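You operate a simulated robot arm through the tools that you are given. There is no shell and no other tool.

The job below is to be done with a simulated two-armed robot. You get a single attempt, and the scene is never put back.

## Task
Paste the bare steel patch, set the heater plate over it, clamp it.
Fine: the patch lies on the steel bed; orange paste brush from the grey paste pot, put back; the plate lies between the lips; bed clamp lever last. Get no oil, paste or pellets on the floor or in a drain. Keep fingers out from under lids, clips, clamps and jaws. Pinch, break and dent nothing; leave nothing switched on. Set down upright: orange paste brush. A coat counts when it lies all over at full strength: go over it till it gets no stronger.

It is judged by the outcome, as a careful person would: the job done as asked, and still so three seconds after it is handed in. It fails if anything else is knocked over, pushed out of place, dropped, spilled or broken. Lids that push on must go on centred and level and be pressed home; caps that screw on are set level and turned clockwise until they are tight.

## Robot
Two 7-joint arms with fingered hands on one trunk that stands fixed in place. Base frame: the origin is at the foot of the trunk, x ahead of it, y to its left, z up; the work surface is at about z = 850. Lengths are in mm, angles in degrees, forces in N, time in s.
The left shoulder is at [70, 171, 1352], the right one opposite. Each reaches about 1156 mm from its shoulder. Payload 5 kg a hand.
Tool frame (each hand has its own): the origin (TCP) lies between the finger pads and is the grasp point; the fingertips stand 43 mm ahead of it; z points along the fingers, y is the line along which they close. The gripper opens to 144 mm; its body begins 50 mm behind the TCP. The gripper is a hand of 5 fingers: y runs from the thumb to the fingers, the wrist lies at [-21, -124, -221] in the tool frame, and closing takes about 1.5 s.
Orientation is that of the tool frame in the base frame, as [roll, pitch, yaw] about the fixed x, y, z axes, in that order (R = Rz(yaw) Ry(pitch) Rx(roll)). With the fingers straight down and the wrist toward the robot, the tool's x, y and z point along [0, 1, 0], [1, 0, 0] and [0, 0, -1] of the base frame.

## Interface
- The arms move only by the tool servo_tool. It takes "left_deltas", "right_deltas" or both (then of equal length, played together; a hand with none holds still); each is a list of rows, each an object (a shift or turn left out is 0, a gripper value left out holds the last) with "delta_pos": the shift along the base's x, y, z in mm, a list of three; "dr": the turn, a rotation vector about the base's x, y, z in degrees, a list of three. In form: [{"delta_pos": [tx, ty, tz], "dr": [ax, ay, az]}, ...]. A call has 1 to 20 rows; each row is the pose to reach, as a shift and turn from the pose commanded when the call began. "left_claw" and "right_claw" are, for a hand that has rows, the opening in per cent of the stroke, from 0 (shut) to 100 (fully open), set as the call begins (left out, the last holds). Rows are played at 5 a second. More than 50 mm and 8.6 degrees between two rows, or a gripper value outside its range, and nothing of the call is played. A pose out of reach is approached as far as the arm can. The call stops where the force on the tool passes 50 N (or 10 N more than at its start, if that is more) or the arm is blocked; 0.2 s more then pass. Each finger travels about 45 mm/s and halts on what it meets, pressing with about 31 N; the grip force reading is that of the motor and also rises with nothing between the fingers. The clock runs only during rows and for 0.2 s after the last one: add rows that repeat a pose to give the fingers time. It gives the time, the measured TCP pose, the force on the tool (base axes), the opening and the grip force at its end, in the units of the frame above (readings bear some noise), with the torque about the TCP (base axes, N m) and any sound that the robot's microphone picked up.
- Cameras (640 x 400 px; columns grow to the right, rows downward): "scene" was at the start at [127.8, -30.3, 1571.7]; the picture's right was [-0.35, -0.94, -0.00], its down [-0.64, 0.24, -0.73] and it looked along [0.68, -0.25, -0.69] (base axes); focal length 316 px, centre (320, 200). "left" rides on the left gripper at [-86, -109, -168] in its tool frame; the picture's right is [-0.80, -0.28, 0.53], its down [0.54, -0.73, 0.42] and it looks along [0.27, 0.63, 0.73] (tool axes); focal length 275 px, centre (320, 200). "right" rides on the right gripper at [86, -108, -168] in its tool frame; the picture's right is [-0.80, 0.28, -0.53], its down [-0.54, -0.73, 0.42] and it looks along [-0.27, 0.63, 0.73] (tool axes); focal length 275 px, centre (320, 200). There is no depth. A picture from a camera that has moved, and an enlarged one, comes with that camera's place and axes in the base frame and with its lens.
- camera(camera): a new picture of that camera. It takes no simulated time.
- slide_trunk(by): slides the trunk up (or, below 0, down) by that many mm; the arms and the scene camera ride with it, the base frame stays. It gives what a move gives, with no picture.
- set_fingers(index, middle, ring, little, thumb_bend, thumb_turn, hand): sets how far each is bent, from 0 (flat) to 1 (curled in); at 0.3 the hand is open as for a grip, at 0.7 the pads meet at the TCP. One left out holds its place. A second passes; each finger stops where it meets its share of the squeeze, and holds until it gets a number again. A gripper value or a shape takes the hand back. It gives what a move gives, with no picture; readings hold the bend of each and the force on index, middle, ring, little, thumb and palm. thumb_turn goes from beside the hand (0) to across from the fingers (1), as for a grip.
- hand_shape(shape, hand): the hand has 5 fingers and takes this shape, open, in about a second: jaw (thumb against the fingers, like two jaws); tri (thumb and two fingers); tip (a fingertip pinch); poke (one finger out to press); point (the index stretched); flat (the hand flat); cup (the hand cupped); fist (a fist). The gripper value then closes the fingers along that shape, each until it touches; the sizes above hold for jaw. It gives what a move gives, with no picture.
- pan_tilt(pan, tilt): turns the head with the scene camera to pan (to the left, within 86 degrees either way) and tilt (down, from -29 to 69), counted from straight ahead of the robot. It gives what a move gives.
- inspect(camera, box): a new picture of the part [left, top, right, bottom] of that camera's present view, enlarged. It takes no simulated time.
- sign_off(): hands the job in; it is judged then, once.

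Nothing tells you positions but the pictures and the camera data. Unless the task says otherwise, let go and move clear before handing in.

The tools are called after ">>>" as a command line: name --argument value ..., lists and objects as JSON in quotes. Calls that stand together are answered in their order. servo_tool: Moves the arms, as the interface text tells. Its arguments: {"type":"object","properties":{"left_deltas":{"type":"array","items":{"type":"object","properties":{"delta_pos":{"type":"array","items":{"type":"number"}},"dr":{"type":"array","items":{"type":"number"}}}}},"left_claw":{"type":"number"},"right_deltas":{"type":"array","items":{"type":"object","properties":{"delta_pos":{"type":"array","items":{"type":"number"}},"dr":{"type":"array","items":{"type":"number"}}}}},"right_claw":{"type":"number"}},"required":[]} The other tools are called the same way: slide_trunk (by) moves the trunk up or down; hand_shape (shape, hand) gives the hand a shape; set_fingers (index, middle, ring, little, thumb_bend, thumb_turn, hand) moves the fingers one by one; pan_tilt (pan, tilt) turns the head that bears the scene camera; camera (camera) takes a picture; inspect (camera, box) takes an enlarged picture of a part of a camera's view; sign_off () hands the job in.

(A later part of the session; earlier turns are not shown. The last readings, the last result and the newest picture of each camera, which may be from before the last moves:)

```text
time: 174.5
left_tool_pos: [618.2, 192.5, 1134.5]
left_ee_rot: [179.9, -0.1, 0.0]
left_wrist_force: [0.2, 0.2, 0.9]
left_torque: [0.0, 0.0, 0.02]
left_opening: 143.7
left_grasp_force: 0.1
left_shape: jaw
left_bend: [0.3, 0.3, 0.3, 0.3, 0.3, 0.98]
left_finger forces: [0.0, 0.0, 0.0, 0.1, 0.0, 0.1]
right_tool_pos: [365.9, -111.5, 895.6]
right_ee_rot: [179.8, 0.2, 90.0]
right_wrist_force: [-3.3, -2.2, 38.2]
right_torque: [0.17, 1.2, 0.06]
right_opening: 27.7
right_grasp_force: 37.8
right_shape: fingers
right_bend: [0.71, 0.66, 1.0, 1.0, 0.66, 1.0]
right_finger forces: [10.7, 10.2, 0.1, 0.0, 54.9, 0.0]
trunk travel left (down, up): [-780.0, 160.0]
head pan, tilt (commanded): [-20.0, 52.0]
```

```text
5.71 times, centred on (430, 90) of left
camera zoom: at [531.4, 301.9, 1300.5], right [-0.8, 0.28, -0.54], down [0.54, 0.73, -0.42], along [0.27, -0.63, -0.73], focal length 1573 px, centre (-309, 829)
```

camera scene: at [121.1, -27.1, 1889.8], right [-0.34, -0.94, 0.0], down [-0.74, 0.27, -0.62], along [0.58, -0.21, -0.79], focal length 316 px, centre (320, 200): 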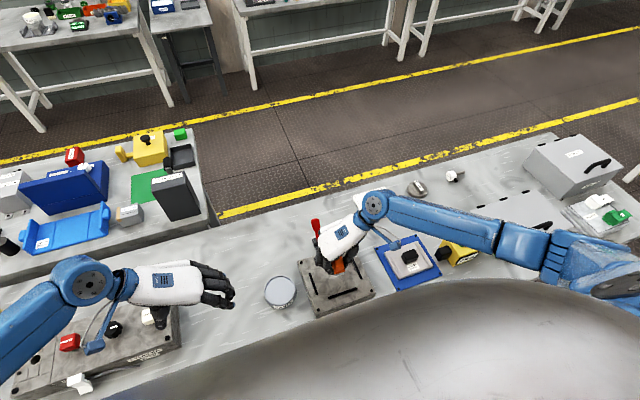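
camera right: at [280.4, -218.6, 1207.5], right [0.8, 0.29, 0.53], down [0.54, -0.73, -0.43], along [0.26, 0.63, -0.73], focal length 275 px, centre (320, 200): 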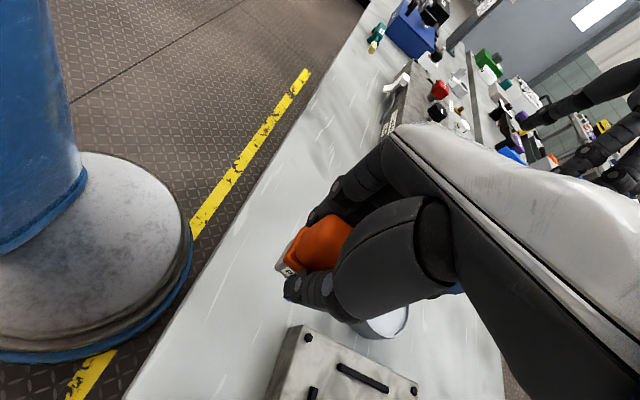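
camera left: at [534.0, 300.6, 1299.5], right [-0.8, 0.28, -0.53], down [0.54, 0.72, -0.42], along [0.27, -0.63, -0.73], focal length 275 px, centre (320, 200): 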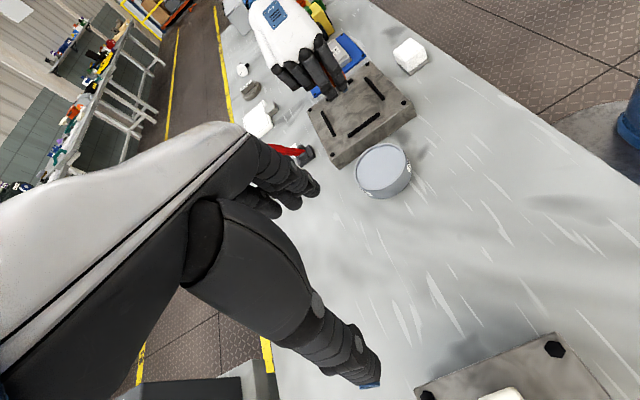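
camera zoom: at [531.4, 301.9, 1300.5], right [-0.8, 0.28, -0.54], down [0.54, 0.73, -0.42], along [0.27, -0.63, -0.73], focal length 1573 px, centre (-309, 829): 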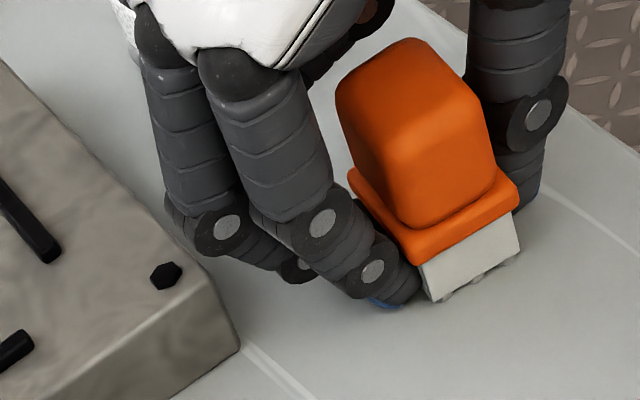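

The thumb tip touches the table first; I back off a millimetre and release so the brush settles the last ~2 mm onto its bristles.

>>> servo_tool --right_deltas '[{"delta_pos": [0, 0, 1]}, {"delta_pos": [0, 0, 1.5]}, {"delta_pos": [0, 0, 1.5]}]'

>>> set_fingers --hand "right" --index 0.58 --middle 0.58 --thumb_bend 0.56

>>> inspect --camera "left" --box '[395, 55, 465, 125]'

>>> inspect --camera "right" --box '[240, 200, 340, 300]'

```text
time: 175.3
left_tool_pos: [616.5, 191.3, 1132.6]
left_ee_rot: [-180.0, -0.1, 0.0]
left_wrist_force: [1.0, 0.2, -0.3]
left_torque: [0.0, 0.02, -0.02]
left_opening: 143.8
left_grasp_force: 0.1
left_shape: jaw
left_bend: [0.3, 0.3, 0.3, 0.3, 0.3, 0.98]
left_finger forces: [0.1, 0.0, 0.0, 0.1, 0.0, 0.0]
right_tool_pos: [365.1, -113.9, 896.3]
right_ee_rot: [179.9, 0.0, 90.2]
right_wrist_force: [-0.8, 4.1, 34.1]
right_torque: [0.48, 0.83, -0.03]
right_opening: 27.6
right_grasp_force: 34.7
right_shape: fingers
right_bend: [0.71, 0.66, 1.0, 1.0, 0.66, 1.0]
right_finger forces: [11.7, 9.7, 0.0, 0.1, 47.8, 0.0]
trunk travel left (down, up): [-780.0, 160.0]
head pan, tilt (commanded): [-20.0, 52.0]
```

```text
time: 176.3
left_tool_pos: [618.6, 190.5, 1133.9]
left_ee_rot: [-179.8, -0.1, 0.0]
left_wrist_force: [0.3, -0.4, 0.0]
left_torque: [0.02, -0.01, 0.01]
left_opening: 143.9
left_grasp_force: 0.1
left_shape: jaw
left_bend: [0.3, 0.3, 0.3, 0.3, 0.3, 0.98]
left_finger forces: [0.0, 0.0, 0.0, 0.0, 0.0, 0.0]
right_tool_pos: [366.3, -112.6, 896.8]
right_ee_rot: [179.8, 0.0, 90.2]
right_wrist_force: [-3.1, 4.3, 41.2]
right_torque: [0.56, 0.1, -0.16]
right_opening: 34.2
right_grasp_force: 21.9
right_shape: fingers
right_bend: [0.63, 0.6, 1.0, 1.0, 0.61, 1.0]
right_finger forces: [17.3, 7.2, 0.0, 0.0, 19.4, 0.0]
trunk travel left (down, up): [-780.0, 160.0]
head pan, tilt (commanded): [-20.0, 52.0]
```

```text
5.71 times, centred on (430, 90) of left
camera zoom: at [531.7, 299.6, 1300.7], right [-0.8, 0.28, -0.53], down [0.54, 0.73, -0.42], along [0.27, -0.63, -0.73], focal length 1573 px, centre (-309, 829)
```

zoom: 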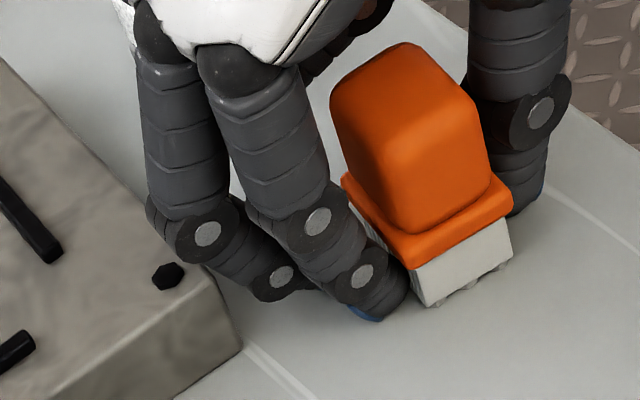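

```text
4.00 times, centred on (290, 250) of right
camera zoom: at [257.2, -26.8, 1063.9], right [0.28, -0.8, 0.53], down [-0.72, -0.54, -0.42], along [0.63, -0.27, -0.73], focal length 1101 px, centre (440, 0)
```

zoom: 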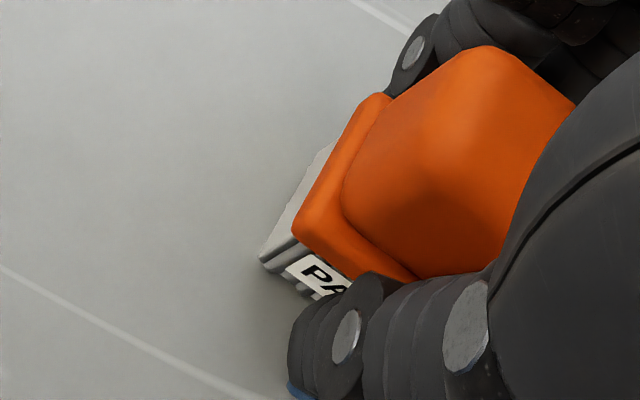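

The fingertips are bracing on the table as they open. I raise the hand a few mm so they can finish opening.

>>> servo_tool --right_deltas '[{"delta_pos": [0, 0, 1.5]}, {"delta_pos": [0, 0, 3]}, {"delta_pos": [0, 0, 3]}]'

>>> inspect --camera "left" --box '[395, 55, 465, 125]'

```text
time: 177.1
left_tool_pos: [619.2, 189.1, 1132.9]
left_ee_rot: [-179.8, 0.0, 0.0]
left_wrist_force: [-0.2, 0.4, 0.9]
left_torque: [-0.01, 0.02, 0.01]
left_opening: 144.0
left_grasp_force: 0.1
left_shape: jaw
left_bend: [0.3, 0.3, 0.3, 0.3, 0.3, 0.98]
left_finger forces: [0.0, 0.1, 0.0, 0.0, 0.0, 0.1]
right_tool_pos: [366.2, -115.3, 898.4]
right_ee_rot: [-179.9, 0.0, 90.1]
right_wrist_force: [-5.8, 6.3, 22.1]
right_torque: [0.47, -0.41, 0.2]
right_opening: 46.7
right_grasp_force: 11.4
right_shape: fingers
right_bend: [0.61, 0.59, 1.0, 1.0, 0.56, 1.0]
right_finger forces: [15.7, 6.1, 0.0, 0.0, 0.3, 0.1]
trunk travel left (down, up): [-780.0, 160.0]
head pan, tilt (commanded): [-20.0, 52.0]
```

```text
5.71 times, centred on (430, 90) of left
camera zoom: at [533.1, 296.9, 1300.3], right [-0.8, 0.29, -0.53], down [0.54, 0.73, -0.42], along [0.27, -0.62, -0.73], focal length 1573 px, centre (-309, 829)
```

zoom: 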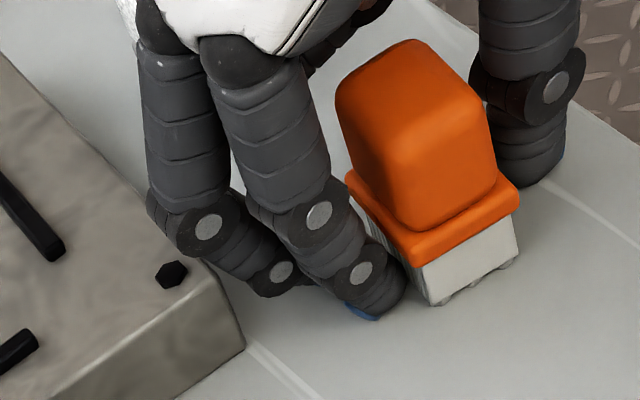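

The brush is free and standing; the index is still braced on the table. I raise a little more.

>>> servo_tool --right_deltas '[{"delta_pos": [0, 0, 2]}, {"delta_pos": [0, 0, 4]}, {"delta_pos": [0, 0, 6]}, {"delta_pos": [0, 0, 6]}]'

>>> inspect --camera "left" --box '[395, 55, 465, 125]'

>>> inspect --camera "right" --box '[220, 180, 360, 320]'

```text
time: 178.1
left_tool_pos: [619.1, 186.2, 1133.7]
left_ee_rot: [-179.6, 0.0, 0.0]
left_wrist_force: [0.0, -0.6, 0.1]
left_torque: [0.0, -0.02, 0.02]
left_opening: 143.9
left_grasp_force: 0.1
left_shape: jaw
left_bend: [0.3, 0.3, 0.3, 0.3, 0.3, 0.98]
left_finger forces: [0.1, 0.0, 0.0, 0.0, 0.1, 0.0]
right_tool_pos: [365.9, -117.6, 903.3]
right_ee_rot: [-179.8, -0.2, 90.1]
right_wrist_force: [-2.7, -0.4, 0.4]
right_torque: [-0.03, 0.0, -0.11]
right_opening: 54.2
right_grasp_force: 1.8
right_shape: fingers
right_bend: [0.57, 0.58, 1.0, 1.0, 0.56, 1.0]
right_finger forces: [0.1, 2.6, 0.1, 0.1, 0.1, 0.0]
trunk travel left (down, up): [-780.0, 160.0]
head pan, tilt (commanded): [-20.0, 52.0]
```

```text
5.71 times, centred on (430, 90) of left
camera zoom: at [534.1, 292.8, 1301.0], right [-0.8, 0.29, -0.53], down [0.54, 0.73, -0.42], along [0.27, -0.62, -0.74], focal length 1573 px, centre (-309, 829)
```

zoom: 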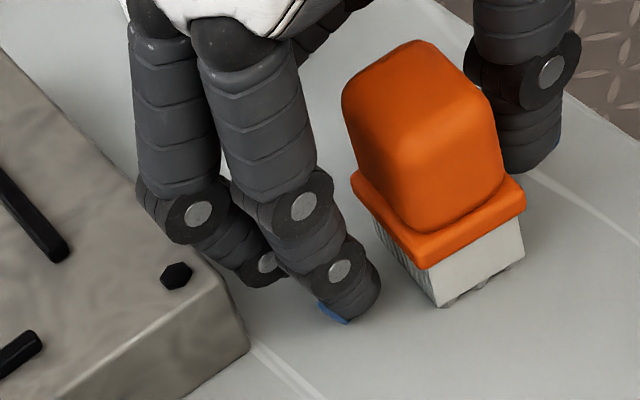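

```text
2.86 times, centred on (290, 250) of right
camera zoom: at [257.9, -33.4, 1070.8], right [0.29, -0.8, 0.53], down [-0.73, -0.54, -0.42], along [0.63, -0.26, -0.73], focal length 786 px, centre (406, 57)
```

zoom: 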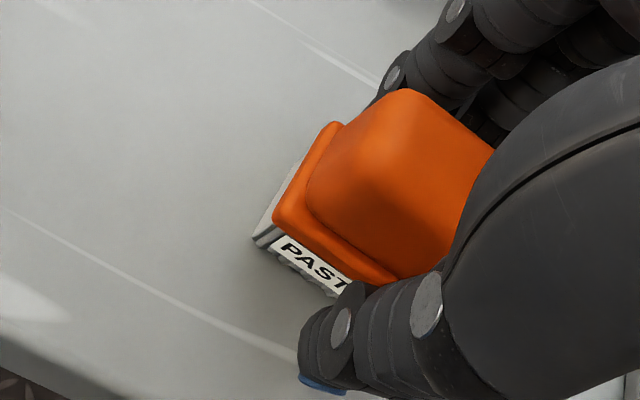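

The brush stands free on its bristles. But both hands' readings have drifted ~7 mm in y, meaning something of the right arm is leaning on my own body; I check the body pose.

>>> camera --camera "scene"

>>> servo_tool --right_deltas '[{"delta_pos": [0, 0, 0]}, {"delta_pos": [0, 0, 0]}]'

```text
taken
camera scene: at [121.8, -40.3, 1889.3], right [-0.34, -0.94, -0.01], down [-0.74, 0.27, -0.61], along [0.58, -0.2, -0.79], focal length 316 px, centre (320, 200)
```

scene: 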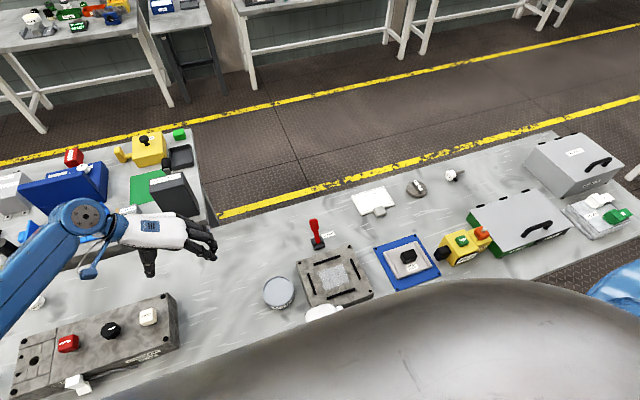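

```text
time: 178.7
left_tool_pos: [619.4, 185.6, 1134.5]
left_ee_rot: [-179.6, 0.0, 0.1]
left_wrist_force: [0.2, -0.7, 0.0]
left_torque: [-0.01, 0.0, 0.03]
left_opening: 144.1
left_grasp_force: 0.0
left_shape: jaw
left_bend: [0.3, 0.3, 0.3, 0.3, 0.3, 0.98]
left_finger forces: [0.0, 0.0, 0.0, 0.0, 0.1, 0.0]
right_tool_pos: [366.2, -118.2, 903.4]
right_ee_rot: [-179.9, -0.2, 90.2]
right_wrist_force: [-2.9, -0.4, 0.1]
right_torque: [0.0, 0.01, -0.09]
right_opening: 54.1
right_grasp_force: 1.6
right_shape: fingers
right_bend: [0.57, 0.58, 1.0, 1.0, 0.56, 1.0]
right_finger forces: [0.0, 2.5, 0.0, 0.0, 0.0, 0.1]
trunk travel left (down, up): [-780.0, 160.0]
head pan, tilt (commanded): [-20.0, 52.0]
```

My torso is leaning slightly right, so the right elbow or forearm touches something external. I look down to the right to see it.

>>> pan_tilt --pan -60 --tilt 55

>>> camera --camera "scene"

>>> camera --camera "left"

```text
time: 179.8
left_tool_pos: [619.4, 185.2, 1133.7]
left_ee_rot: [-179.6, -0.1, -0.1]
left_wrist_force: [-0.4, 0.0, -0.1]
left_torque: [-0.01, 0.01, -0.03]
left_opening: 143.9
left_grasp_force: 0.0
left_shape: jaw
left_bend: [0.3, 0.3, 0.3, 0.3, 0.3, 0.98]
left_finger forces: [0.0, 0.0, 0.1, 0.1, 0.0, 0.0]
right_tool_pos: [365.5, -118.5, 903.2]
right_ee_rot: [-179.9, -0.2, 90.1]
right_wrist_force: [-2.0, -1.0, 0.0]
right_torque: [0.0, 0.01, -0.08]
right_opening: 54.0
right_grasp_force: 0.8
right_shape: fingers
right_bend: [0.57, 0.58, 1.0, 1.0, 0.56, 1.0]
right_finger forces: [0.0, 2.2, 0.0, 0.0, 0.1, 0.0]
trunk travel left (down, up): [-780.0, 160.0]
head pan, tilt (commanded): [-60.0, 55.0]
```

```text
taken
camera scene: at [87.5, -77.1, 1885.5], right [-0.87, -0.5, 0.0], down [-0.41, 0.71, -0.57], along [0.29, -0.49, -0.82], focal length 316 px, centre (320, 200)
```

scene: 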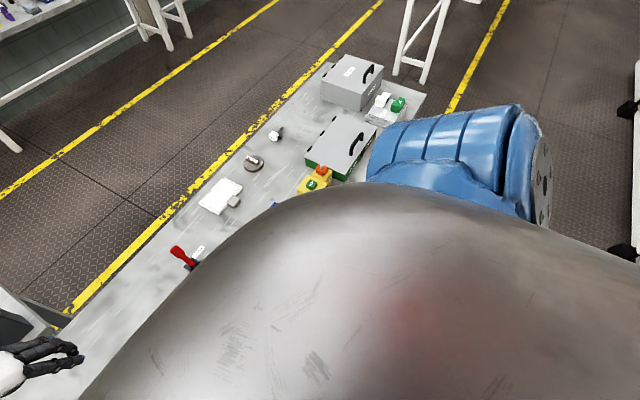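

```text
taken
camera left: at [534.2, 292.7, 1301.3], right [-0.8, 0.29, -0.53], down [0.54, 0.73, -0.42], along [0.27, -0.62, -0.74], focal length 275 px, centre (320, 200)
```

left: 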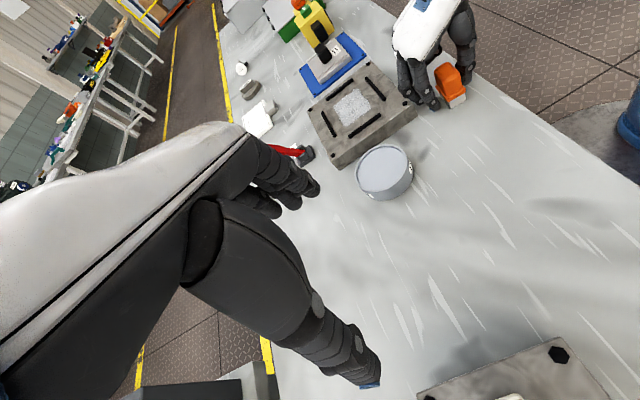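

Nothing obvious, so I'll raise the hand straight up off the brush in small steps (the fingers clear its sides) and see whether the lean relaxes.

>>> servo_tool --right_deltas '[{"delta_pos": [0, 0, 5]}, {"delta_pos": [0, 0, 12]}, {"delta_pos": [0, 0, 20]}, {"delta_pos": [0, 0, 30]}]'

>>> inspect --camera "left" --box '[380, 20, 480, 120]'

```text
time: 180.8
left_tool_pos: [622.8, 181.9, 1133.4]
left_ee_rot: [-179.4, 0.1, 0.0]
left_wrist_force: [0.0, -0.7, 0.3]
left_torque: [-0.03, 0.03, -0.02]
left_opening: 144.0
left_grasp_force: 0.1
left_shape: jaw
left_bend: [0.3, 0.3, 0.3, 0.3, 0.3, 0.98]
left_finger forces: [0.0, 0.1, 0.0, 0.0, 0.0, 0.1]
right_tool_pos: [370.4, -122.8, 931.1]
right_ee_rot: [-179.9, -0.4, 90.2]
right_wrist_force: [0.8, 0.3, 0.3]
right_torque: [0.0, 0.03, 0.01]
right_opening: 54.4
right_grasp_force: 0.2
right_shape: fingers
right_bend: [0.57, 0.57, 1.0, 1.0, 0.56, 1.0]
right_finger forces: [0.1, 0.0, 0.0, 0.0, 0.0, 0.1]
trunk travel left (down, up): [-780.0, 160.0]
head pan, tilt (commanded): [-60.0, 55.0]
```

```text
4.00 times, centred on (430, 70) of left
camera zoom: at [537.1, 288.9, 1300.6], right [-0.8, 0.29, -0.53], down [0.54, 0.73, -0.42], along [0.27, -0.62, -0.74], focal length 1101 px, centre (-120, 720)
```

zoom: 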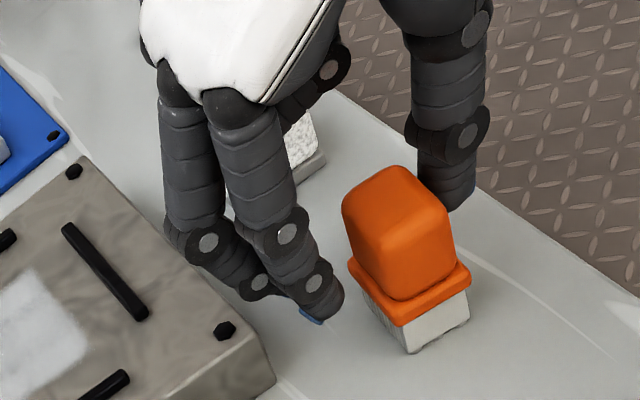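

The lean grows as I rise, and earlier it vanished on moving toward −y. The fingers can also slide off the brush along −y, so I go up and toward −y together.

>>> servo_tool --right_deltas '[{"delta_pos": [-3, -8, 6]}, {"delta_pos": [-3, -18, 14]}, {"delta_pos": [-3, -28, 24]}, {"delta_pos": [-3, -38, 36]}, {"delta_pos": [0, -48, 50]}]'

>>> inspect --camera "left" --box '[380, 20, 480, 120]'

```text
time: 182.0
left_tool_pos: [620.7, 192.0, 1131.8]
left_ee_rot: [180.0, 0.0, -0.1]
left_wrist_force: [-0.3, -0.2, -0.6]
left_torque: [0.02, 0.03, -0.02]
left_opening: 143.9
left_grasp_force: 0.1
left_shape: jaw
left_bend: [0.3, 0.3, 0.3, 0.3, 0.3, 0.98]
left_finger forces: [0.1, 0.0, 0.0, 0.0, 0.0, 0.0]
right_tool_pos: [366.4, -159.5, 985.6]
right_ee_rot: [-179.9, 0.0, 89.9]
right_wrist_force: [0.4, -0.1, -0.5]
right_torque: [-0.03, 0.02, -0.01]
right_opening: 54.3
right_grasp_force: 0.1
right_shape: fingers
right_bend: [0.57, 0.57, 1.0, 1.0, 0.56, 1.0]
right_finger forces: [0.1, 0.0, 0.0, 0.1, 0.0, 0.0]
trunk travel left (down, up): [-780.0, 160.0]
head pan, tilt (commanded): [-60.0, 55.0]
```

```text
4.00 times, centred on (430, 70) of left
camera zoom: at [534.2, 300.8, 1299.3], right [-0.8, 0.28, -0.53], down [0.54, 0.73, -0.42], along [0.27, -0.63, -0.73], focal length 1101 px, centre (-120, 720)
```

zoom: 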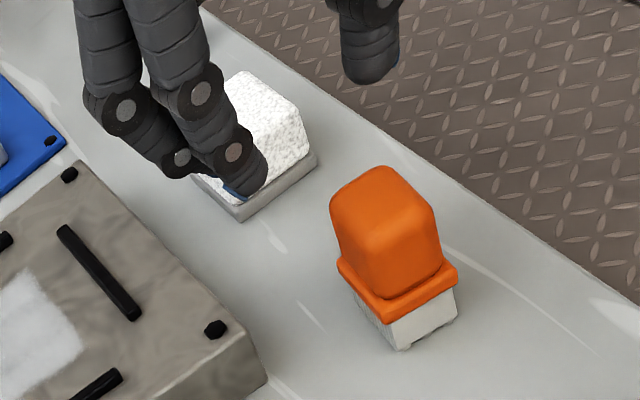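

The lean is gone and the brush stands upright at its home. Now I study the coat with nothing in the way.

>>> pan_tilt --pan -20 --tilt 52

>>> inspect --camera "scene" --box '[315, 250, 365, 300]'

>>> inspect --camera "left" --box '[335, 82, 375, 132]'

>>> inspect --camera "scene" --box '[250, 230, 400, 330]'

```text
time: 183.0
left_tool_pos: [619.7, 193.7, 1132.9]
left_ee_rot: [180.0, 0.0, -0.1]
left_wrist_force: [-0.8, 0.3, 0.5]
left_torque: [0.02, 0.01, 0.01]
left_opening: 144.0
left_grasp_force: 0.0
left_shape: jaw
left_bend: [0.3, 0.3, 0.3, 0.3, 0.3, 0.98]
left_finger forces: [0.0, 0.0, 0.0, 0.0, 0.0, 0.0]
right_tool_pos: [365.1, -159.5, 982.7]
right_ee_rot: [180.0, 0.2, 90.1]
right_wrist_force: [0.2, -0.6, 0.5]
right_torque: [0.0, -0.02, 0.01]
right_opening: 54.5
right_grasp_force: 0.1
right_shape: fingers
right_bend: [0.57, 0.57, 1.0, 1.0, 0.56, 1.0]
right_finger forces: [0.1, 0.1, 0.0, 0.0, 0.0, 0.1]
trunk travel left (down, up): [-780.0, 160.0]
head pan, tilt (commanded): [-20.0, 52.0]
```

```text
8.00 times, centred on (340, 275) of scene
camera zoom: at [121.0, -27.3, 1889.8], right [-0.34, -0.94, 0.0], down [-0.74, 0.27, -0.62], along [0.58, -0.21, -0.79], focal length 2526 px, centre (160, -400)
```

zoom: 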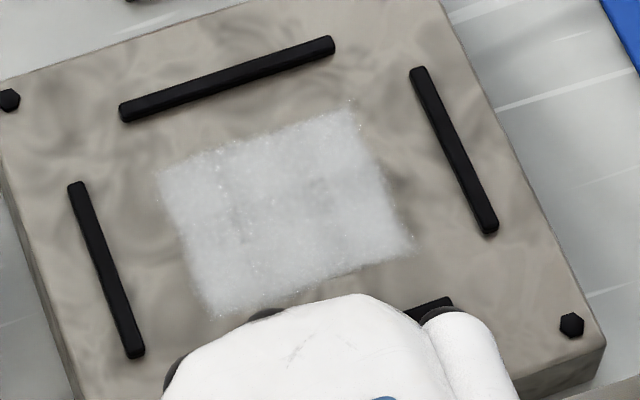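

```text
8.00 times, centred on (355, 107) of left
camera zoom: at [533.6, 301.5, 1299.3], right [-0.8, 0.28, -0.53], down [0.54, 0.73, -0.42], along [0.27, -0.63, -0.73], focal length 2202 px, centre (40, 944)
```

zoom: 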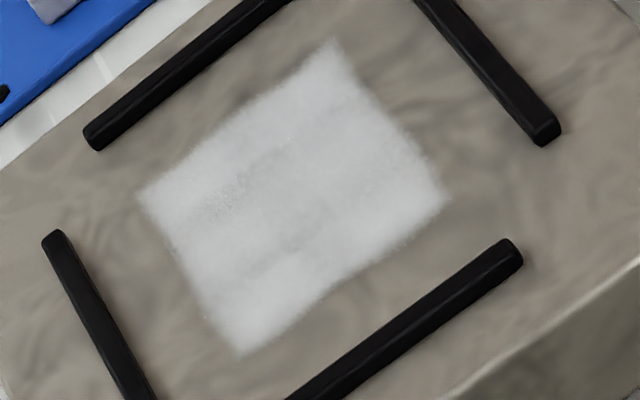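

```text
4.00 times, centred on (325, 280) of scene
camera zoom: at [121.0, -27.3, 1889.8], right [-0.34, -0.94, 0.0], down [-0.74, 0.27, -0.62], along [0.58, -0.21, -0.79], focal length 1263 px, centre (300, -120)
```

zoom: 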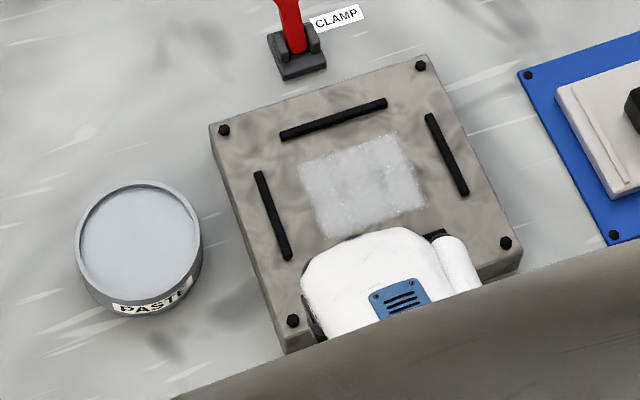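

The coat is nearly even but a mid-x band (x≈533) still shows two slightly darker spots, so I'll re-grip the brush higher and give the middle more. I approach over the brush again, watching for any body lean.

>>> servo_tool --right_deltas '[{"delta_pos": [0, 12, 15]}, {"delta_pos": [0, 28, 30]}, {"delta_pos": [0.5, 46, 30]}, {"delta_pos": [0.5, 46, 0]}, {"delta_pos": [0.5, 46, -20]}, {"delta_pos": [0.5, 46, -40]}, {"delta_pos": [0.5, 46, -40]}]'

>>> inspect --camera "left" --box '[380, 20, 480, 120]'

>>> inspect --camera "right" --box '[220, 180, 380, 340]'

```text
time: 184.6
left_tool_pos: [620.3, 177.8, 1135.8]
left_ee_rot: [-179.2, 0.2, 0.1]
left_wrist_force: [0.2, -0.5, 0.5]
left_torque: [0.01, 0.02, 0.01]
left_opening: 143.9
left_grasp_force: 0.1
left_shape: jaw
left_bend: [0.3, 0.3, 0.3, 0.3, 0.3, 0.98]
left_finger forces: [0.0, 0.0, 0.0, 0.0, 0.0, 0.0]
right_tool_pos: [366.1, -133.0, 939.8]
right_ee_rot: [-179.7, -0.2, 90.4]
right_wrist_force: [-0.7, -0.1, 0.4]
right_torque: [-0.01, -0.02, 0.03]
right_opening: 54.4
right_grasp_force: 0.0
right_shape: fingers
right_bend: [0.57, 0.57, 1.0, 1.0, 0.56, 1.0]
right_finger forces: [0.1, 0.0, 0.0, 0.0, 0.0, 0.0]
trunk travel left (down, up): [-780.0, 160.0]
head pan, tilt (commanded): [-20.0, 52.0]
```

```text
4.00 times, centred on (430, 70) of left
camera zoom: at [535.4, 283.9, 1303.0], right [-0.8, 0.29, -0.53], down [0.54, 0.73, -0.41], along [0.27, -0.62, -0.74], focal length 1101 px, centre (-120, 720)
```

zoom: 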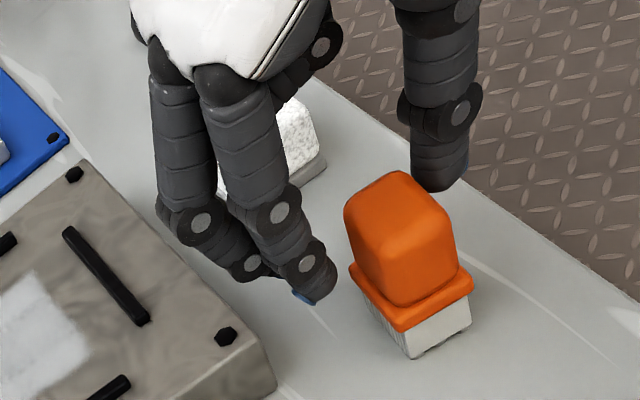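

```text
2.50 times, centred on (300, 260) of right
camera zoom: at [258.0, -46.8, 1107.9], right [0.29, -0.8, 0.53], down [-0.72, -0.55, -0.42], along [0.63, -0.26, -0.73], focal length 688 px, centre (370, 50)
```

zoom: 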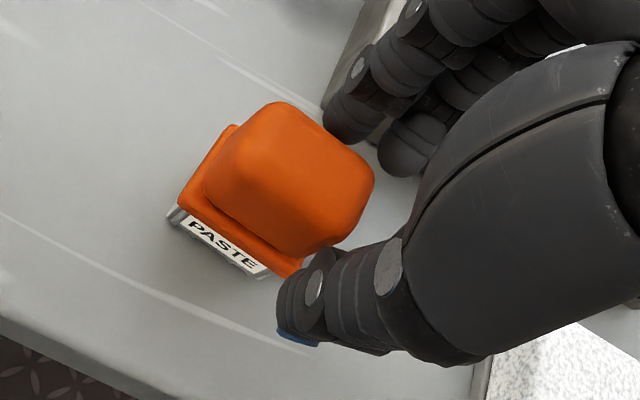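

The lean returned at this wrist angle, so I back off and will instead grip the brush from yaw 180 (closing along y), which was comfortable here before.

>>> servo_tool --right_deltas '[{"delta_pos": [0, -10, 10]}, {"delta_pos": [0, -20, 25]}, {"delta_pos": [0, -30, 45]}, {"delta_pos": [0, -40, 70]}, {"delta_pos": [0, -50, 95]}, {"delta_pos": [0, -50, 95], "dr": [0, 0, 8]}, {"delta_pos": [0, -50, 95], "dr": [0, 0, 16]}, {"delta_pos": [0, -50, 95], "dr": [0, 0, 24]}, {"delta_pos": [0, -50, 95], "dr": [0, 0, 32]}, {"delta_pos": [0, -50, 95], "dr": [0, 0, 40]}, {"delta_pos": [0, -50, 95], "dr": [0, 0, 48]}, {"delta_pos": [0, -50, 95], "dr": [0, 0, 56]}, {"delta_pos": [0, -50, 95], "dr": [0, 0, 64]}, {"delta_pos": [0, -50, 95], "dr": [0, 0, 72]}, {"delta_pos": [0, -50, 95], "dr": [0, 0, 80]}, {"delta_pos": [0, -50, 95], "dr": [0, 0, 88]}, {"delta_pos": [0, -50, 95], "dr": [0, 0, 90]}]'

>>> camera --camera "left"

```text
time: 188.2
left_tool_pos: [619.5, 193.0, 1132.9]
left_ee_rot: [180.0, 0.0, 0.1]
left_wrist_force: [0.5, -0.2, 0.1]
left_torque: [0.02, 0.03, -0.02]
left_opening: 143.9
left_grasp_force: 0.0
left_shape: jaw
left_bend: [0.3, 0.3, 0.3, 0.3, 0.3, 0.98]
left_finger forces: [0.0, 0.0, 0.0, 0.0, 0.0, 0.0]
right_tool_pos: [367.2, -164.2, 1039.2]
right_ee_rot: [-180.0, 0.1, -179.9]
right_wrist_force: [-0.7, -0.4, -0.2]
right_torque: [-0.01, 0.05, 0.04]
right_opening: 54.6
right_grasp_force: 0.1
right_shape: fingers
right_bend: [0.57, 0.57, 1.0, 1.0, 0.56, 1.0]
right_finger forces: [0.0, 0.0, 0.0, 0.0, 0.0, 0.0]
trunk travel left (down, up): [-780.0, 160.0]
head pan, tilt (commanded): [-20.0, 52.0]
```

```text
taken
camera left: at [533.6, 301.6, 1299.2], right [-0.8, 0.28, -0.53], down [0.54, 0.73, -0.42], along [0.27, -0.63, -0.73], focal length 275 px, centre (320, 200)
```

left: 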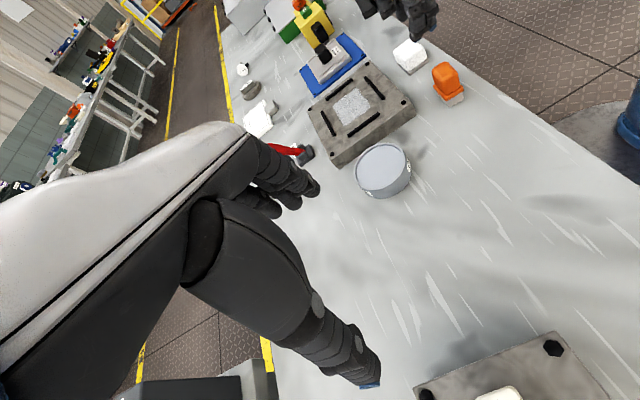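

No lean here. I open the fingers, move over the brush at yaw 180 and check alignment.

>>> set_fingers --hand "right" --index 0.48 --middle 0.48 --thumb_bend 0.48

>>> servo_tool --right_deltas '[{"delta_pos": [-0.5, 15, 0]}, {"delta_pos": [-1, 30, 0]}, {"delta_pos": [-1.5, 49, 0]}, {"delta_pos": [-1.5, 49, -25]}, {"delta_pos": [-1.5, 49, -45]}, {"delta_pos": [-1.5, 49, -45]}]'

>>> inspect --camera "right" --box '[220, 180, 380, 340]'

>>> inspect --camera "left" --box '[380, 10, 480, 120]'

```text
time: 189.2
left_tool_pos: [619.1, 193.4, 1132.7]
left_ee_rot: [-180.0, 0.0, 0.0]
left_wrist_force: [0.4, -0.3, 0.6]
left_torque: [-0.04, -0.02, 0.01]
left_opening: 144.0
left_grasp_force: 0.1
left_shape: jaw
left_bend: [0.3, 0.3, 0.3, 0.3, 0.3, 0.98]
left_finger forces: [0.0, 0.1, 0.0, 0.1, 0.0, 0.0]
right_tool_pos: [368.1, -163.7, 1040.6]
right_ee_rot: [-180.0, 0.1, -179.9]
right_wrist_force: [-0.3, -0.2, -0.6]
right_torque: [0.02, 0.0, -0.02]
right_opening: 85.1
right_grasp_force: 0.0
right_shape: fingers
right_bend: [0.48, 0.48, 1.0, 1.0, 0.48, 1.0]
right_finger forces: [0.0, 0.1, 0.0, 0.0, 0.0, 0.1]
trunk travel left (down, up): [-780.0, 160.0]
head pan, tilt (commanded): [-20.0, 52.0]
```

```text
time: 190.6
left_tool_pos: [618.7, 193.3, 1133.0]
left_ee_rot: [-180.0, 0.1, 0.0]
left_wrist_force: [-0.5, 0.5, 0.1]
left_torque: [0.0, -0.01, 0.0]
left_opening: 143.8
left_grasp_force: 0.0
left_shape: jaw
left_bend: [0.3, 0.3, 0.3, 0.3, 0.3, 0.98]
left_finger forces: [0.0, 0.1, 0.0, 0.1, 0.0, 0.0]
right_tool_pos: [364.9, -114.9, 993.7]
right_ee_rot: [-180.0, 0.1, -179.9]
right_wrist_force: [-0.5, -0.2, 0.0]
right_torque: [-0.02, 0.01, -0.03]
right_opening: 85.3
right_grasp_force: 0.1
right_shape: fingers
right_bend: [0.48, 0.48, 1.0, 1.0, 0.48, 1.0]
right_finger forces: [0.1, 0.1, 0.0, 0.0, 0.0, 0.0]
trunk travel left (down, up): [-780.0, 160.0]
head pan, tilt (commanded): [-20.0, 52.0]
```

```text
2.50 times, centred on (300, 260) of right
camera zoom: at [279.7, -222.6, 1161.6], right [0.8, 0.29, 0.54], down [0.54, -0.73, -0.42], along [0.27, 0.63, -0.73], focal length 688 px, centre (370, 50)
```

zoom: 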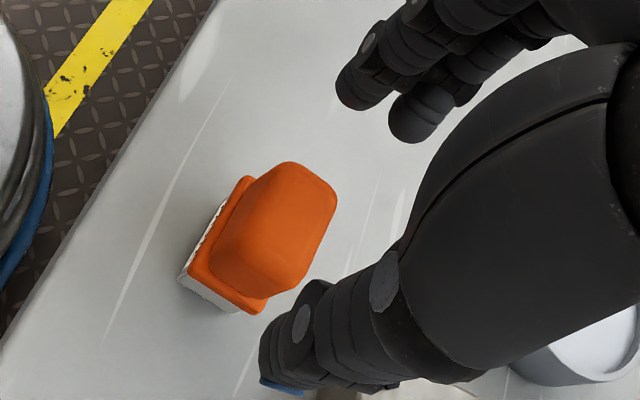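

```text
3.64 times, centred on (430, 65) of left
camera zoom: at [533.5, 301.9, 1299.2], right [-0.8, 0.28, -0.53], down [0.54, 0.73, -0.42], along [0.27, -0.63, -0.73], focal length 1001 px, centre (-80, 691)
```

zoom: 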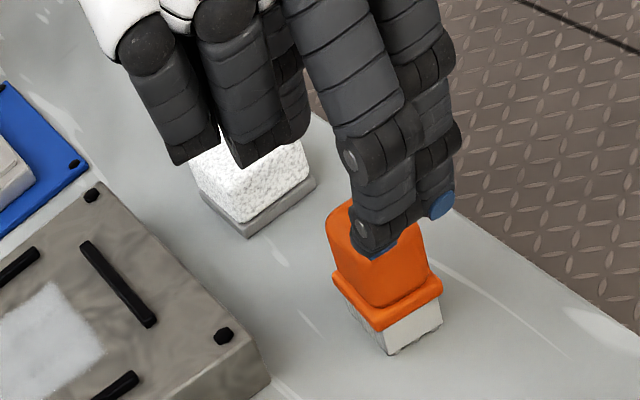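

Brush centre is ≈ (365.5,−111). I adjust and descend to grip higher on the handle (TCP z≈911).

>>> servo_tool --right_deltas '[{"delta_pos": [0.5, 3, -20]}, {"delta_pos": [0.5, 3, -40]}, {"delta_pos": [0.5, 3, -58]}, {"delta_pos": [0.5, 3, -72]}, {"delta_pos": [0.5, 3, -82.5]}, {"delta_pos": [0.5, 3, -82.5]}]'

>>> set_fingers --hand "right" --index 0.72 --middle 0.72 --thumb_bend 0.72

>>> inspect --camera "left" --box '[380, 10, 480, 120]'

>>> inspect --camera "right" --box '[220, 180, 380, 340]'

```text
time: 192.0
left_tool_pos: [618.6, 193.9, 1132.5]
left_ee_rot: [179.9, 0.0, 0.0]
left_wrist_force: [-0.9, -0.3, -0.3]
left_torque: [0.0, 0.01, 0.0]
left_opening: 143.8
left_grasp_force: 0.1
left_shape: jaw
left_bend: [0.3, 0.3, 0.3, 0.3, 0.3, 0.98]
left_finger forces: [0.0, 0.0, 0.0, 0.1, 0.0, 0.1]
right_tool_pos: [366.3, -112.1, 911.4]
right_ee_rot: [179.9, 0.1, 180.0]
right_wrist_force: [0.8, 0.4, 0.1]
right_torque: [-0.02, 0.03, 0.0]
right_opening: 85.1
right_grasp_force: 0.2
right_shape: fingers
right_bend: [0.48, 0.48, 1.0, 1.0, 0.48, 1.0]
right_finger forces: [0.1, 0.0, 0.0, 0.0, 0.0, 0.1]
trunk travel left (down, up): [-780.0, 160.0]
head pan, tilt (commanded): [-20.0, 52.0]
```

```text
time: 193.0
left_tool_pos: [620.3, 193.3, 1132.8]
left_ee_rot: [180.0, 0.1, 0.0]
left_wrist_force: [0.5, -1.1, -1.0]
left_torque: [-0.03, 0.01, 0.02]
left_opening: 144.1
left_grasp_force: 0.0
left_shape: jaw
left_bend: [0.3, 0.3, 0.3, 0.3, 0.3, 0.98]
left_finger forces: [0.0, 0.0, 0.0, 0.0, 0.0, 0.1]
right_tool_pos: [364.8, -111.3, 912.6]
right_ee_rot: [-180.0, 0.1, -179.8]
right_wrist_force: [-0.7, 0.0, 0.1]
right_torque: [-0.01, -0.02, 0.03]
right_opening: 52.2
right_grasp_force: 21.8
right_shape: fingers
right_bend: [0.6, 0.62, 1.0, 1.0, 0.58, 1.0]
right_finger forces: [10.2, 11.4, 0.0, 0.1, 21.2, 0.0]
trunk travel left (down, up): [-780.0, 160.0]
head pan, tilt (commanded): [-20.0, 52.0]
```

```text
3.64 times, centred on (430, 65) of left
camera zoom: at [533.5, 301.7, 1299.3], right [-0.8, 0.28, -0.53], down [0.54, 0.73, -0.42], along [0.27, -0.63, -0.73], focal length 1001 px, centre (-80, 691)
```

zoom: 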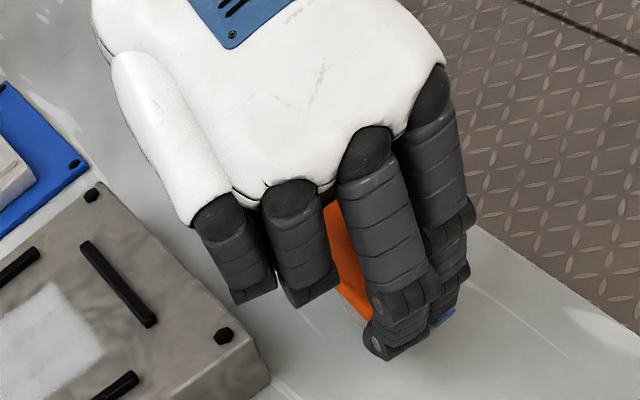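

```text
2.50 times, centred on (300, 260) of right
camera zoom: at [279.8, -219.8, 1079.8], right [0.8, 0.29, 0.54], down [0.54, -0.73, -0.42], along [0.27, 0.63, -0.73], focal length 688 px, centre (370, 50)
```

zoom: 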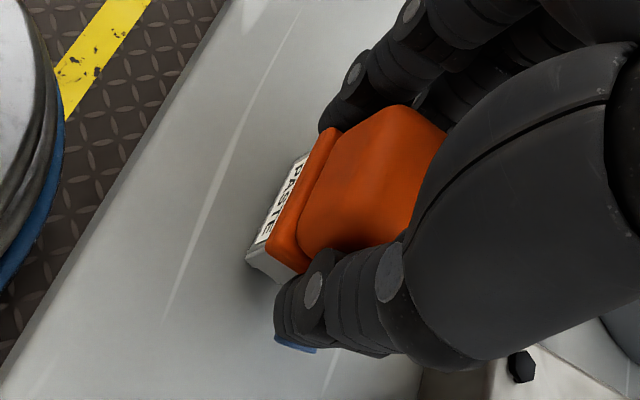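

Firm, higher grip. I lift and carry the brush to the pot at yaw 180.

>>> servo_tool --right_deltas '[{"delta_pos": [0, 0, 10]}, {"delta_pos": [0, 0, 35]}, {"delta_pos": [0, 0, 70]}, {"delta_pos": [35, 14, 75]}, {"delta_pos": [75, 28, 75]}, {"delta_pos": [115, 43, 75]}, {"delta_pos": [155, 58, 75]}, {"delta_pos": [183.5, 70, 75]}, {"delta_pos": [183.5, 70, 50]}, {"delta_pos": [183.5, 70, 42]}, {"delta_pos": [183.5, 70, 42]}]'

>>> inspect --camera "right" --box '[190, 190, 350, 350]'

>>> inspect --camera "scene" --box '[240, 220, 340, 320]'

```text
time: 195.4
left_tool_pos: [620.1, 193.4, 1131.8]
left_ee_rot: [-179.9, 0.0, 0.0]
left_wrist_force: [0.4, -0.4, 0.2]
left_torque: [-0.01, -0.02, -0.03]
left_opening: 144.1
left_grasp_force: 0.0
left_shape: jaw
left_bend: [0.3, 0.3, 0.3, 0.3, 0.3, 0.98]
left_finger forces: [0.0, 0.1, 0.1, 0.0, 0.0, 0.0]
right_tool_pos: [549.0, -41.3, 954.7]
right_ee_rot: [-180.0, 0.1, -179.9]
right_wrist_force: [-0.6, 0.9, -1.2]
right_torque: [0.0, 0.01, 0.01]
right_opening: 52.0
right_grasp_force: 20.8
right_shape: fingers
right_bend: [0.6, 0.62, 1.0, 1.0, 0.58, 1.0]
right_finger forces: [10.1, 11.0, 0.1, 0.0, 21.0, 0.0]
trunk travel left (down, up): [-780.0, 160.0]
head pan, tilt (commanded): [-20.0, 52.0]
```

```text
2.50 times, centred on (270, 270) of right
camera zoom: at [463.5, -149.6, 1121.6], right [0.8, 0.29, 0.53], down [0.54, -0.73, -0.42], along [0.27, 0.63, -0.73], focal length 688 px, centre (445, 25)
```

zoom: 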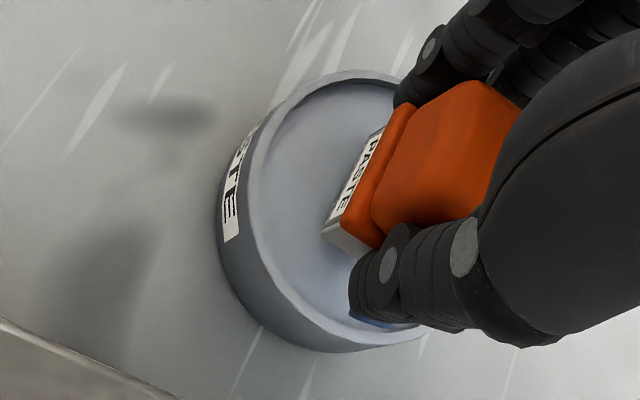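

```text
4.00 times, centred on (290, 270) of scene
camera zoom: at [121.9, -26.3, 1889.7], right [-0.34, -0.94, 0.0], down [-0.74, 0.27, -0.62], along [0.58, -0.21, -0.79], focal length 1263 px, centre (440, -80)
```

zoom: 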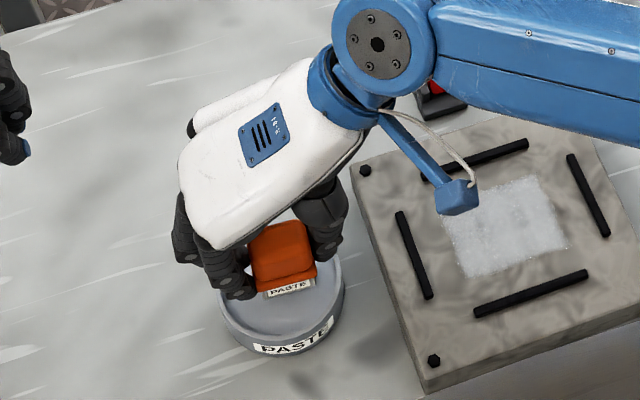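

Aligned. I dip gently in small steps.

>>> servo_tool --right_deltas '[{"delta_pos": [0, 0, -6]}, {"delta_pos": [0, 0, -9]}, {"delta_pos": [0, 0, -11]}, {"delta_pos": [0, 0, -12.5]}, {"delta_pos": [0, 0, -12.5]}]'

```text
time: 196.6
left_tool_pos: [619.2, 194.2, 1134.1]
left_ee_rot: [-179.9, -0.2, 0.1]
left_wrist_force: [0.0, -0.4, 0.8]
left_torque: [-0.01, -0.02, 0.02]
left_opening: 144.0
left_grasp_force: 0.1
left_shape: jaw
left_bend: [0.3, 0.3, 0.3, 0.3, 0.3, 0.98]
left_finger forces: [0.0, 0.0, 0.1, 0.0, 0.0, 0.0]
right_tool_pos: [550.3, -41.0, 944.3]
right_ee_rot: [179.9, 0.3, -180.0]
right_wrist_force: [-1.7, -0.1, 24.9]
right_torque: [-0.14, 0.02, -0.03]
right_opening: 51.9
right_grasp_force: 23.3
right_shape: fingers
right_bend: [0.6, 0.62, 1.0, 1.0, 0.59, 1.0]
right_finger forces: [11.0, 12.5, 0.0, 0.1, 23.4, 0.0]
trunk travel left (down, up): [-780.0, 160.0]
head pan, tilt (commanded): [-20.0, 52.0]
```

Good contact and no slip. I lift and go to the bed; this time the strokes run along y, starting on the weak middle band.

>>> servo_tool --right_deltas '[{"delta_pos": [0, 0, 10]}, {"delta_pos": [0, 0, 40]}, {"delta_pos": [-4, -40, 45]}, {"delta_pos": [-8, -80, 45]}, {"delta_pos": [-12, -120, 45]}, {"delta_pos": [-17, -160, 45]}, {"delta_pos": [-17, -162, 25]}, {"delta_pos": [-17, -162, 15]}, {"delta_pos": [-17, -162, 11]}, {"delta_pos": [-17, -162, 11]}]'

>>> servo_tool --right_deltas '[{"delta_pos": [0, 0, -1.5]}, {"delta_pos": [0, 0, -2.5]}]'

```text
time: 198.8
left_tool_pos: [619.6, 192.4, 1132.0]
left_ee_rot: [179.9, 0.0, 0.0]
left_wrist_force: [0.3, 0.4, -0.6]
left_torque: [-0.02, -0.01, -0.01]
left_opening: 143.7
left_grasp_force: 0.1
left_shape: jaw
left_bend: [0.3, 0.3, 0.3, 0.3, 0.3, 0.98]
left_finger forces: [0.1, 0.0, 0.0, 0.0, 0.0, 0.1]
right_tool_pos: [532.9, -204.6, 952.2]
right_ee_rot: [-180.0, 0.1, -179.8]
right_wrist_force: [0.2, -0.5, -0.6]
right_torque: [0.01, -0.01, -0.02]
right_opening: 52.0
right_grasp_force: 21.0
right_shape: fingers
right_bend: [0.6, 0.62, 1.0, 1.0, 0.58, 1.0]
right_finger forces: [10.2, 10.9, 0.1, 0.0, 21.1, 0.1]
trunk travel left (down, up): [-780.0, 160.0]
head pan, tilt (commanded): [-20.0, 52.0]
```

```text
time: 199.4
left_tool_pos: [619.3, 192.4, 1133.7]
left_ee_rot: [-180.0, 0.1, -0.1]
left_wrist_force: [0.0, -0.5, 0.6]
left_torque: [-0.01, 0.0, 0.0]
left_opening: 143.8
left_grasp_force: 0.0
left_shape: jaw
left_bend: [0.3, 0.3, 0.3, 0.3, 0.3, 0.98]
left_finger forces: [0.0, 0.0, 0.1, 0.0, 0.0, 0.0]
right_tool_pos: [533.4, -202.9, 950.2]
right_ee_rot: [-180.0, 0.2, -179.9]
right_wrist_force: [0.3, -0.4, 8.2]
right_torque: [0.01, -0.07, 0.02]
right_opening: 52.2
right_grasp_force: 22.1
right_shape: fingers
right_bend: [0.6, 0.62, 1.0, 1.0, 0.58, 1.0]
right_finger forces: [10.4, 11.2, 0.0, 0.0, 22.1, 0.0]
trunk travel left (down, up): [-780.0, 160.0]
head pan, tilt (commanded): [-20.0, 52.0]
```

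Contact at 8 N. Strokes along y across the patch, middle band first.

>>> servo_tool --right_deltas '[{"delta_pos": [0, -12, 0]}, {"delta_pos": [0, -24, 0]}, {"delta_pos": [0, -36, 0]}, {"delta_pos": [0, -48, 0]}, {"delta_pos": [0, -56, 0]}, {"delta_pos": [-8, -56, 0]}, {"delta_pos": [-8, -44, 0]}, {"delta_pos": [-8, -32, 0]}, {"delta_pos": [-8, -20, 0]}, {"delta_pos": [-8, -8, 0]}, {"delta_pos": [-8, 2, 0]}, {"delta_pos": [8, 2, 0]}, {"delta_pos": [8, -10, 0]}, {"delta_pos": [8, -22, 0]}, {"delta_pos": [8, -34, 0]}, {"delta_pos": [8, -46, 0]}, {"delta_pos": [8, -56, 0]}, {"delta_pos": [20, -56, 0]}, {"delta_pos": [20, -44, 0]}, {"delta_pos": [20, -32, 0]}]'

>>> servo_tool --right_deltas '[{"delta_pos": [0, 12, 0]}, {"delta_pos": [0, 24, 0]}, {"delta_pos": [0, 34, 0]}, {"delta_pos": [-12, 34, 0]}, {"delta_pos": [-26, 34, 0]}, {"delta_pos": [-42, 34, 0]}, {"delta_pos": [-42, 22, 0]}, {"delta_pos": [-42, 10, 0]}, {"delta_pos": [-42, -2, 0]}, {"delta_pos": [-42, -14, 0]}, {"delta_pos": [-42, -24, 0]}, {"delta_pos": [-30, -24, 0]}, {"delta_pos": [-30, -10, 0]}, {"delta_pos": [-30, 4, 0]}, {"delta_pos": [-30, 18, 0]}, {"delta_pos": [-30, 32, 0]}, {"delta_pos": [-20, 18, 0]}, {"delta_pos": [-20, 4, 0]}, {"delta_pos": [-20, 4, 20]}, {"delta_pos": [-20, 4, 40]}]'

>>> servo_tool --right_deltas '[{"delta_pos": [5, 45, 5]}, {"delta_pos": [12, 90, 5]}, {"delta_pos": [20, 135, 5]}, {"delta_pos": [20, 178, 5]}, {"delta_pos": [20, 182, 5]}]'

>>> inspect --camera "scene" --box '[315, 250, 365, 300]'

```text
time: 203.6
left_tool_pos: [619.5, 193.1, 1132.0]
left_ee_rot: [180.0, 0.1, 0.0]
left_wrist_force: [-0.3, 0.3, 0.9]
left_torque: [0.0, 0.01, -0.01]
left_opening: 144.1
left_grasp_force: 0.1
left_shape: jaw
left_bend: [0.3, 0.3, 0.3, 0.3, 0.3, 0.98]
left_finger forces: [0.0, 0.1, 0.1, 0.0, 0.0, 0.1]
right_tool_pos: [551.5, -236.8, 950.5]
right_ee_rot: [-179.9, 0.2, 180.0]
right_wrist_force: [1.3, -4.2, 11.3]
right_torque: [-0.13, -0.1, -0.03]
right_opening: 51.9
right_grasp_force: 22.3
right_shape: fingers
right_bend: [0.61, 0.62, 1.0, 1.0, 0.59, 1.0]
right_finger forces: [10.1, 11.0, 0.1, 0.1, 23.9, 0.0]
trunk travel left (down, up): [-780.0, 160.0]
head pan, tilt (commanded): [-20.0, 52.0]
```

```text
time: 207.8
left_tool_pos: [619.4, 193.6, 1132.8]
left_ee_rot: [-179.9, 0.0, 0.0]
left_wrist_force: [0.1, -0.5, 0.8]
left_torque: [0.03, -0.02, 0.01]
left_opening: 143.9
left_grasp_force: 0.1
left_shape: jaw
left_bend: [0.3, 0.3, 0.3, 0.3, 0.3, 0.98]
left_finger forces: [0.0, 0.1, 0.0, 0.0, 0.0, 0.1]
right_tool_pos: [532.3, -230.3, 989.7]
right_ee_rot: [-179.9, 0.1, -179.9]
right_wrist_force: [-0.9, 1.1, -0.7]
right_torque: [0.03, -0.01, 0.02]
right_opening: 52.1
right_grasp_force: 20.4
right_shape: fingers
right_bend: [0.61, 0.62, 1.0, 1.0, 0.59, 1.0]
right_finger forces: [10.5, 10.2, 0.0, 0.0, 20.7, 0.0]
trunk travel left (down, up): [-780.0, 160.0]
head pan, tilt (commanded): [-20.0, 52.0]
```

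```text
time: 209.0
left_tool_pos: [619.3, 193.2, 1131.9]
left_ee_rot: [-179.9, -0.1, 0.0]
left_wrist_force: [-0.6, 0.2, 0.4]
left_torque: [0.01, -0.02, 0.01]
left_opening: 143.8
left_grasp_force: 0.2
left_shape: jaw
left_bend: [0.3, 0.3, 0.3, 0.3, 0.3, 0.98]
left_finger forces: [0.1, 0.0, 0.0, 0.1, 0.0, 0.1]
right_tool_pos: [552.0, -49.4, 995.4]
right_ee_rot: [-179.9, 0.1, -179.9]
right_wrist_force: [0.4, -0.4, -0.7]
right_torque: [0.03, 0.04, 0.03]
right_opening: 52.1
right_grasp_force: 20.5
right_shape: fingers
right_bend: [0.61, 0.62, 1.0, 1.0, 0.59, 1.0]
right_finger forces: [10.4, 10.2, 0.0, 0.0, 20.6, 0.1]
trunk travel left (down, up): [-780.0, 160.0]
head pan, tilt (commanded): [-20.0, 52.0]
```

```text
8.00 times, centred on (340, 275) of scene
camera zoom: at [120.9, -26.8, 1889.8], right [-0.34, -0.94, 0.0], down [-0.74, 0.27, -0.62], along [0.58, -0.21, -0.79], focal length 2526 px, centre (160, -400)
```

zoom: 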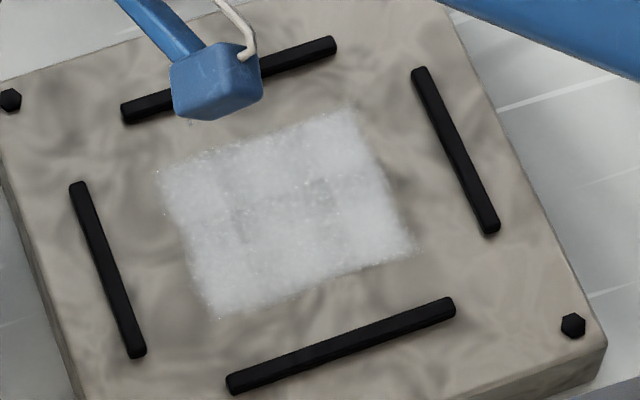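

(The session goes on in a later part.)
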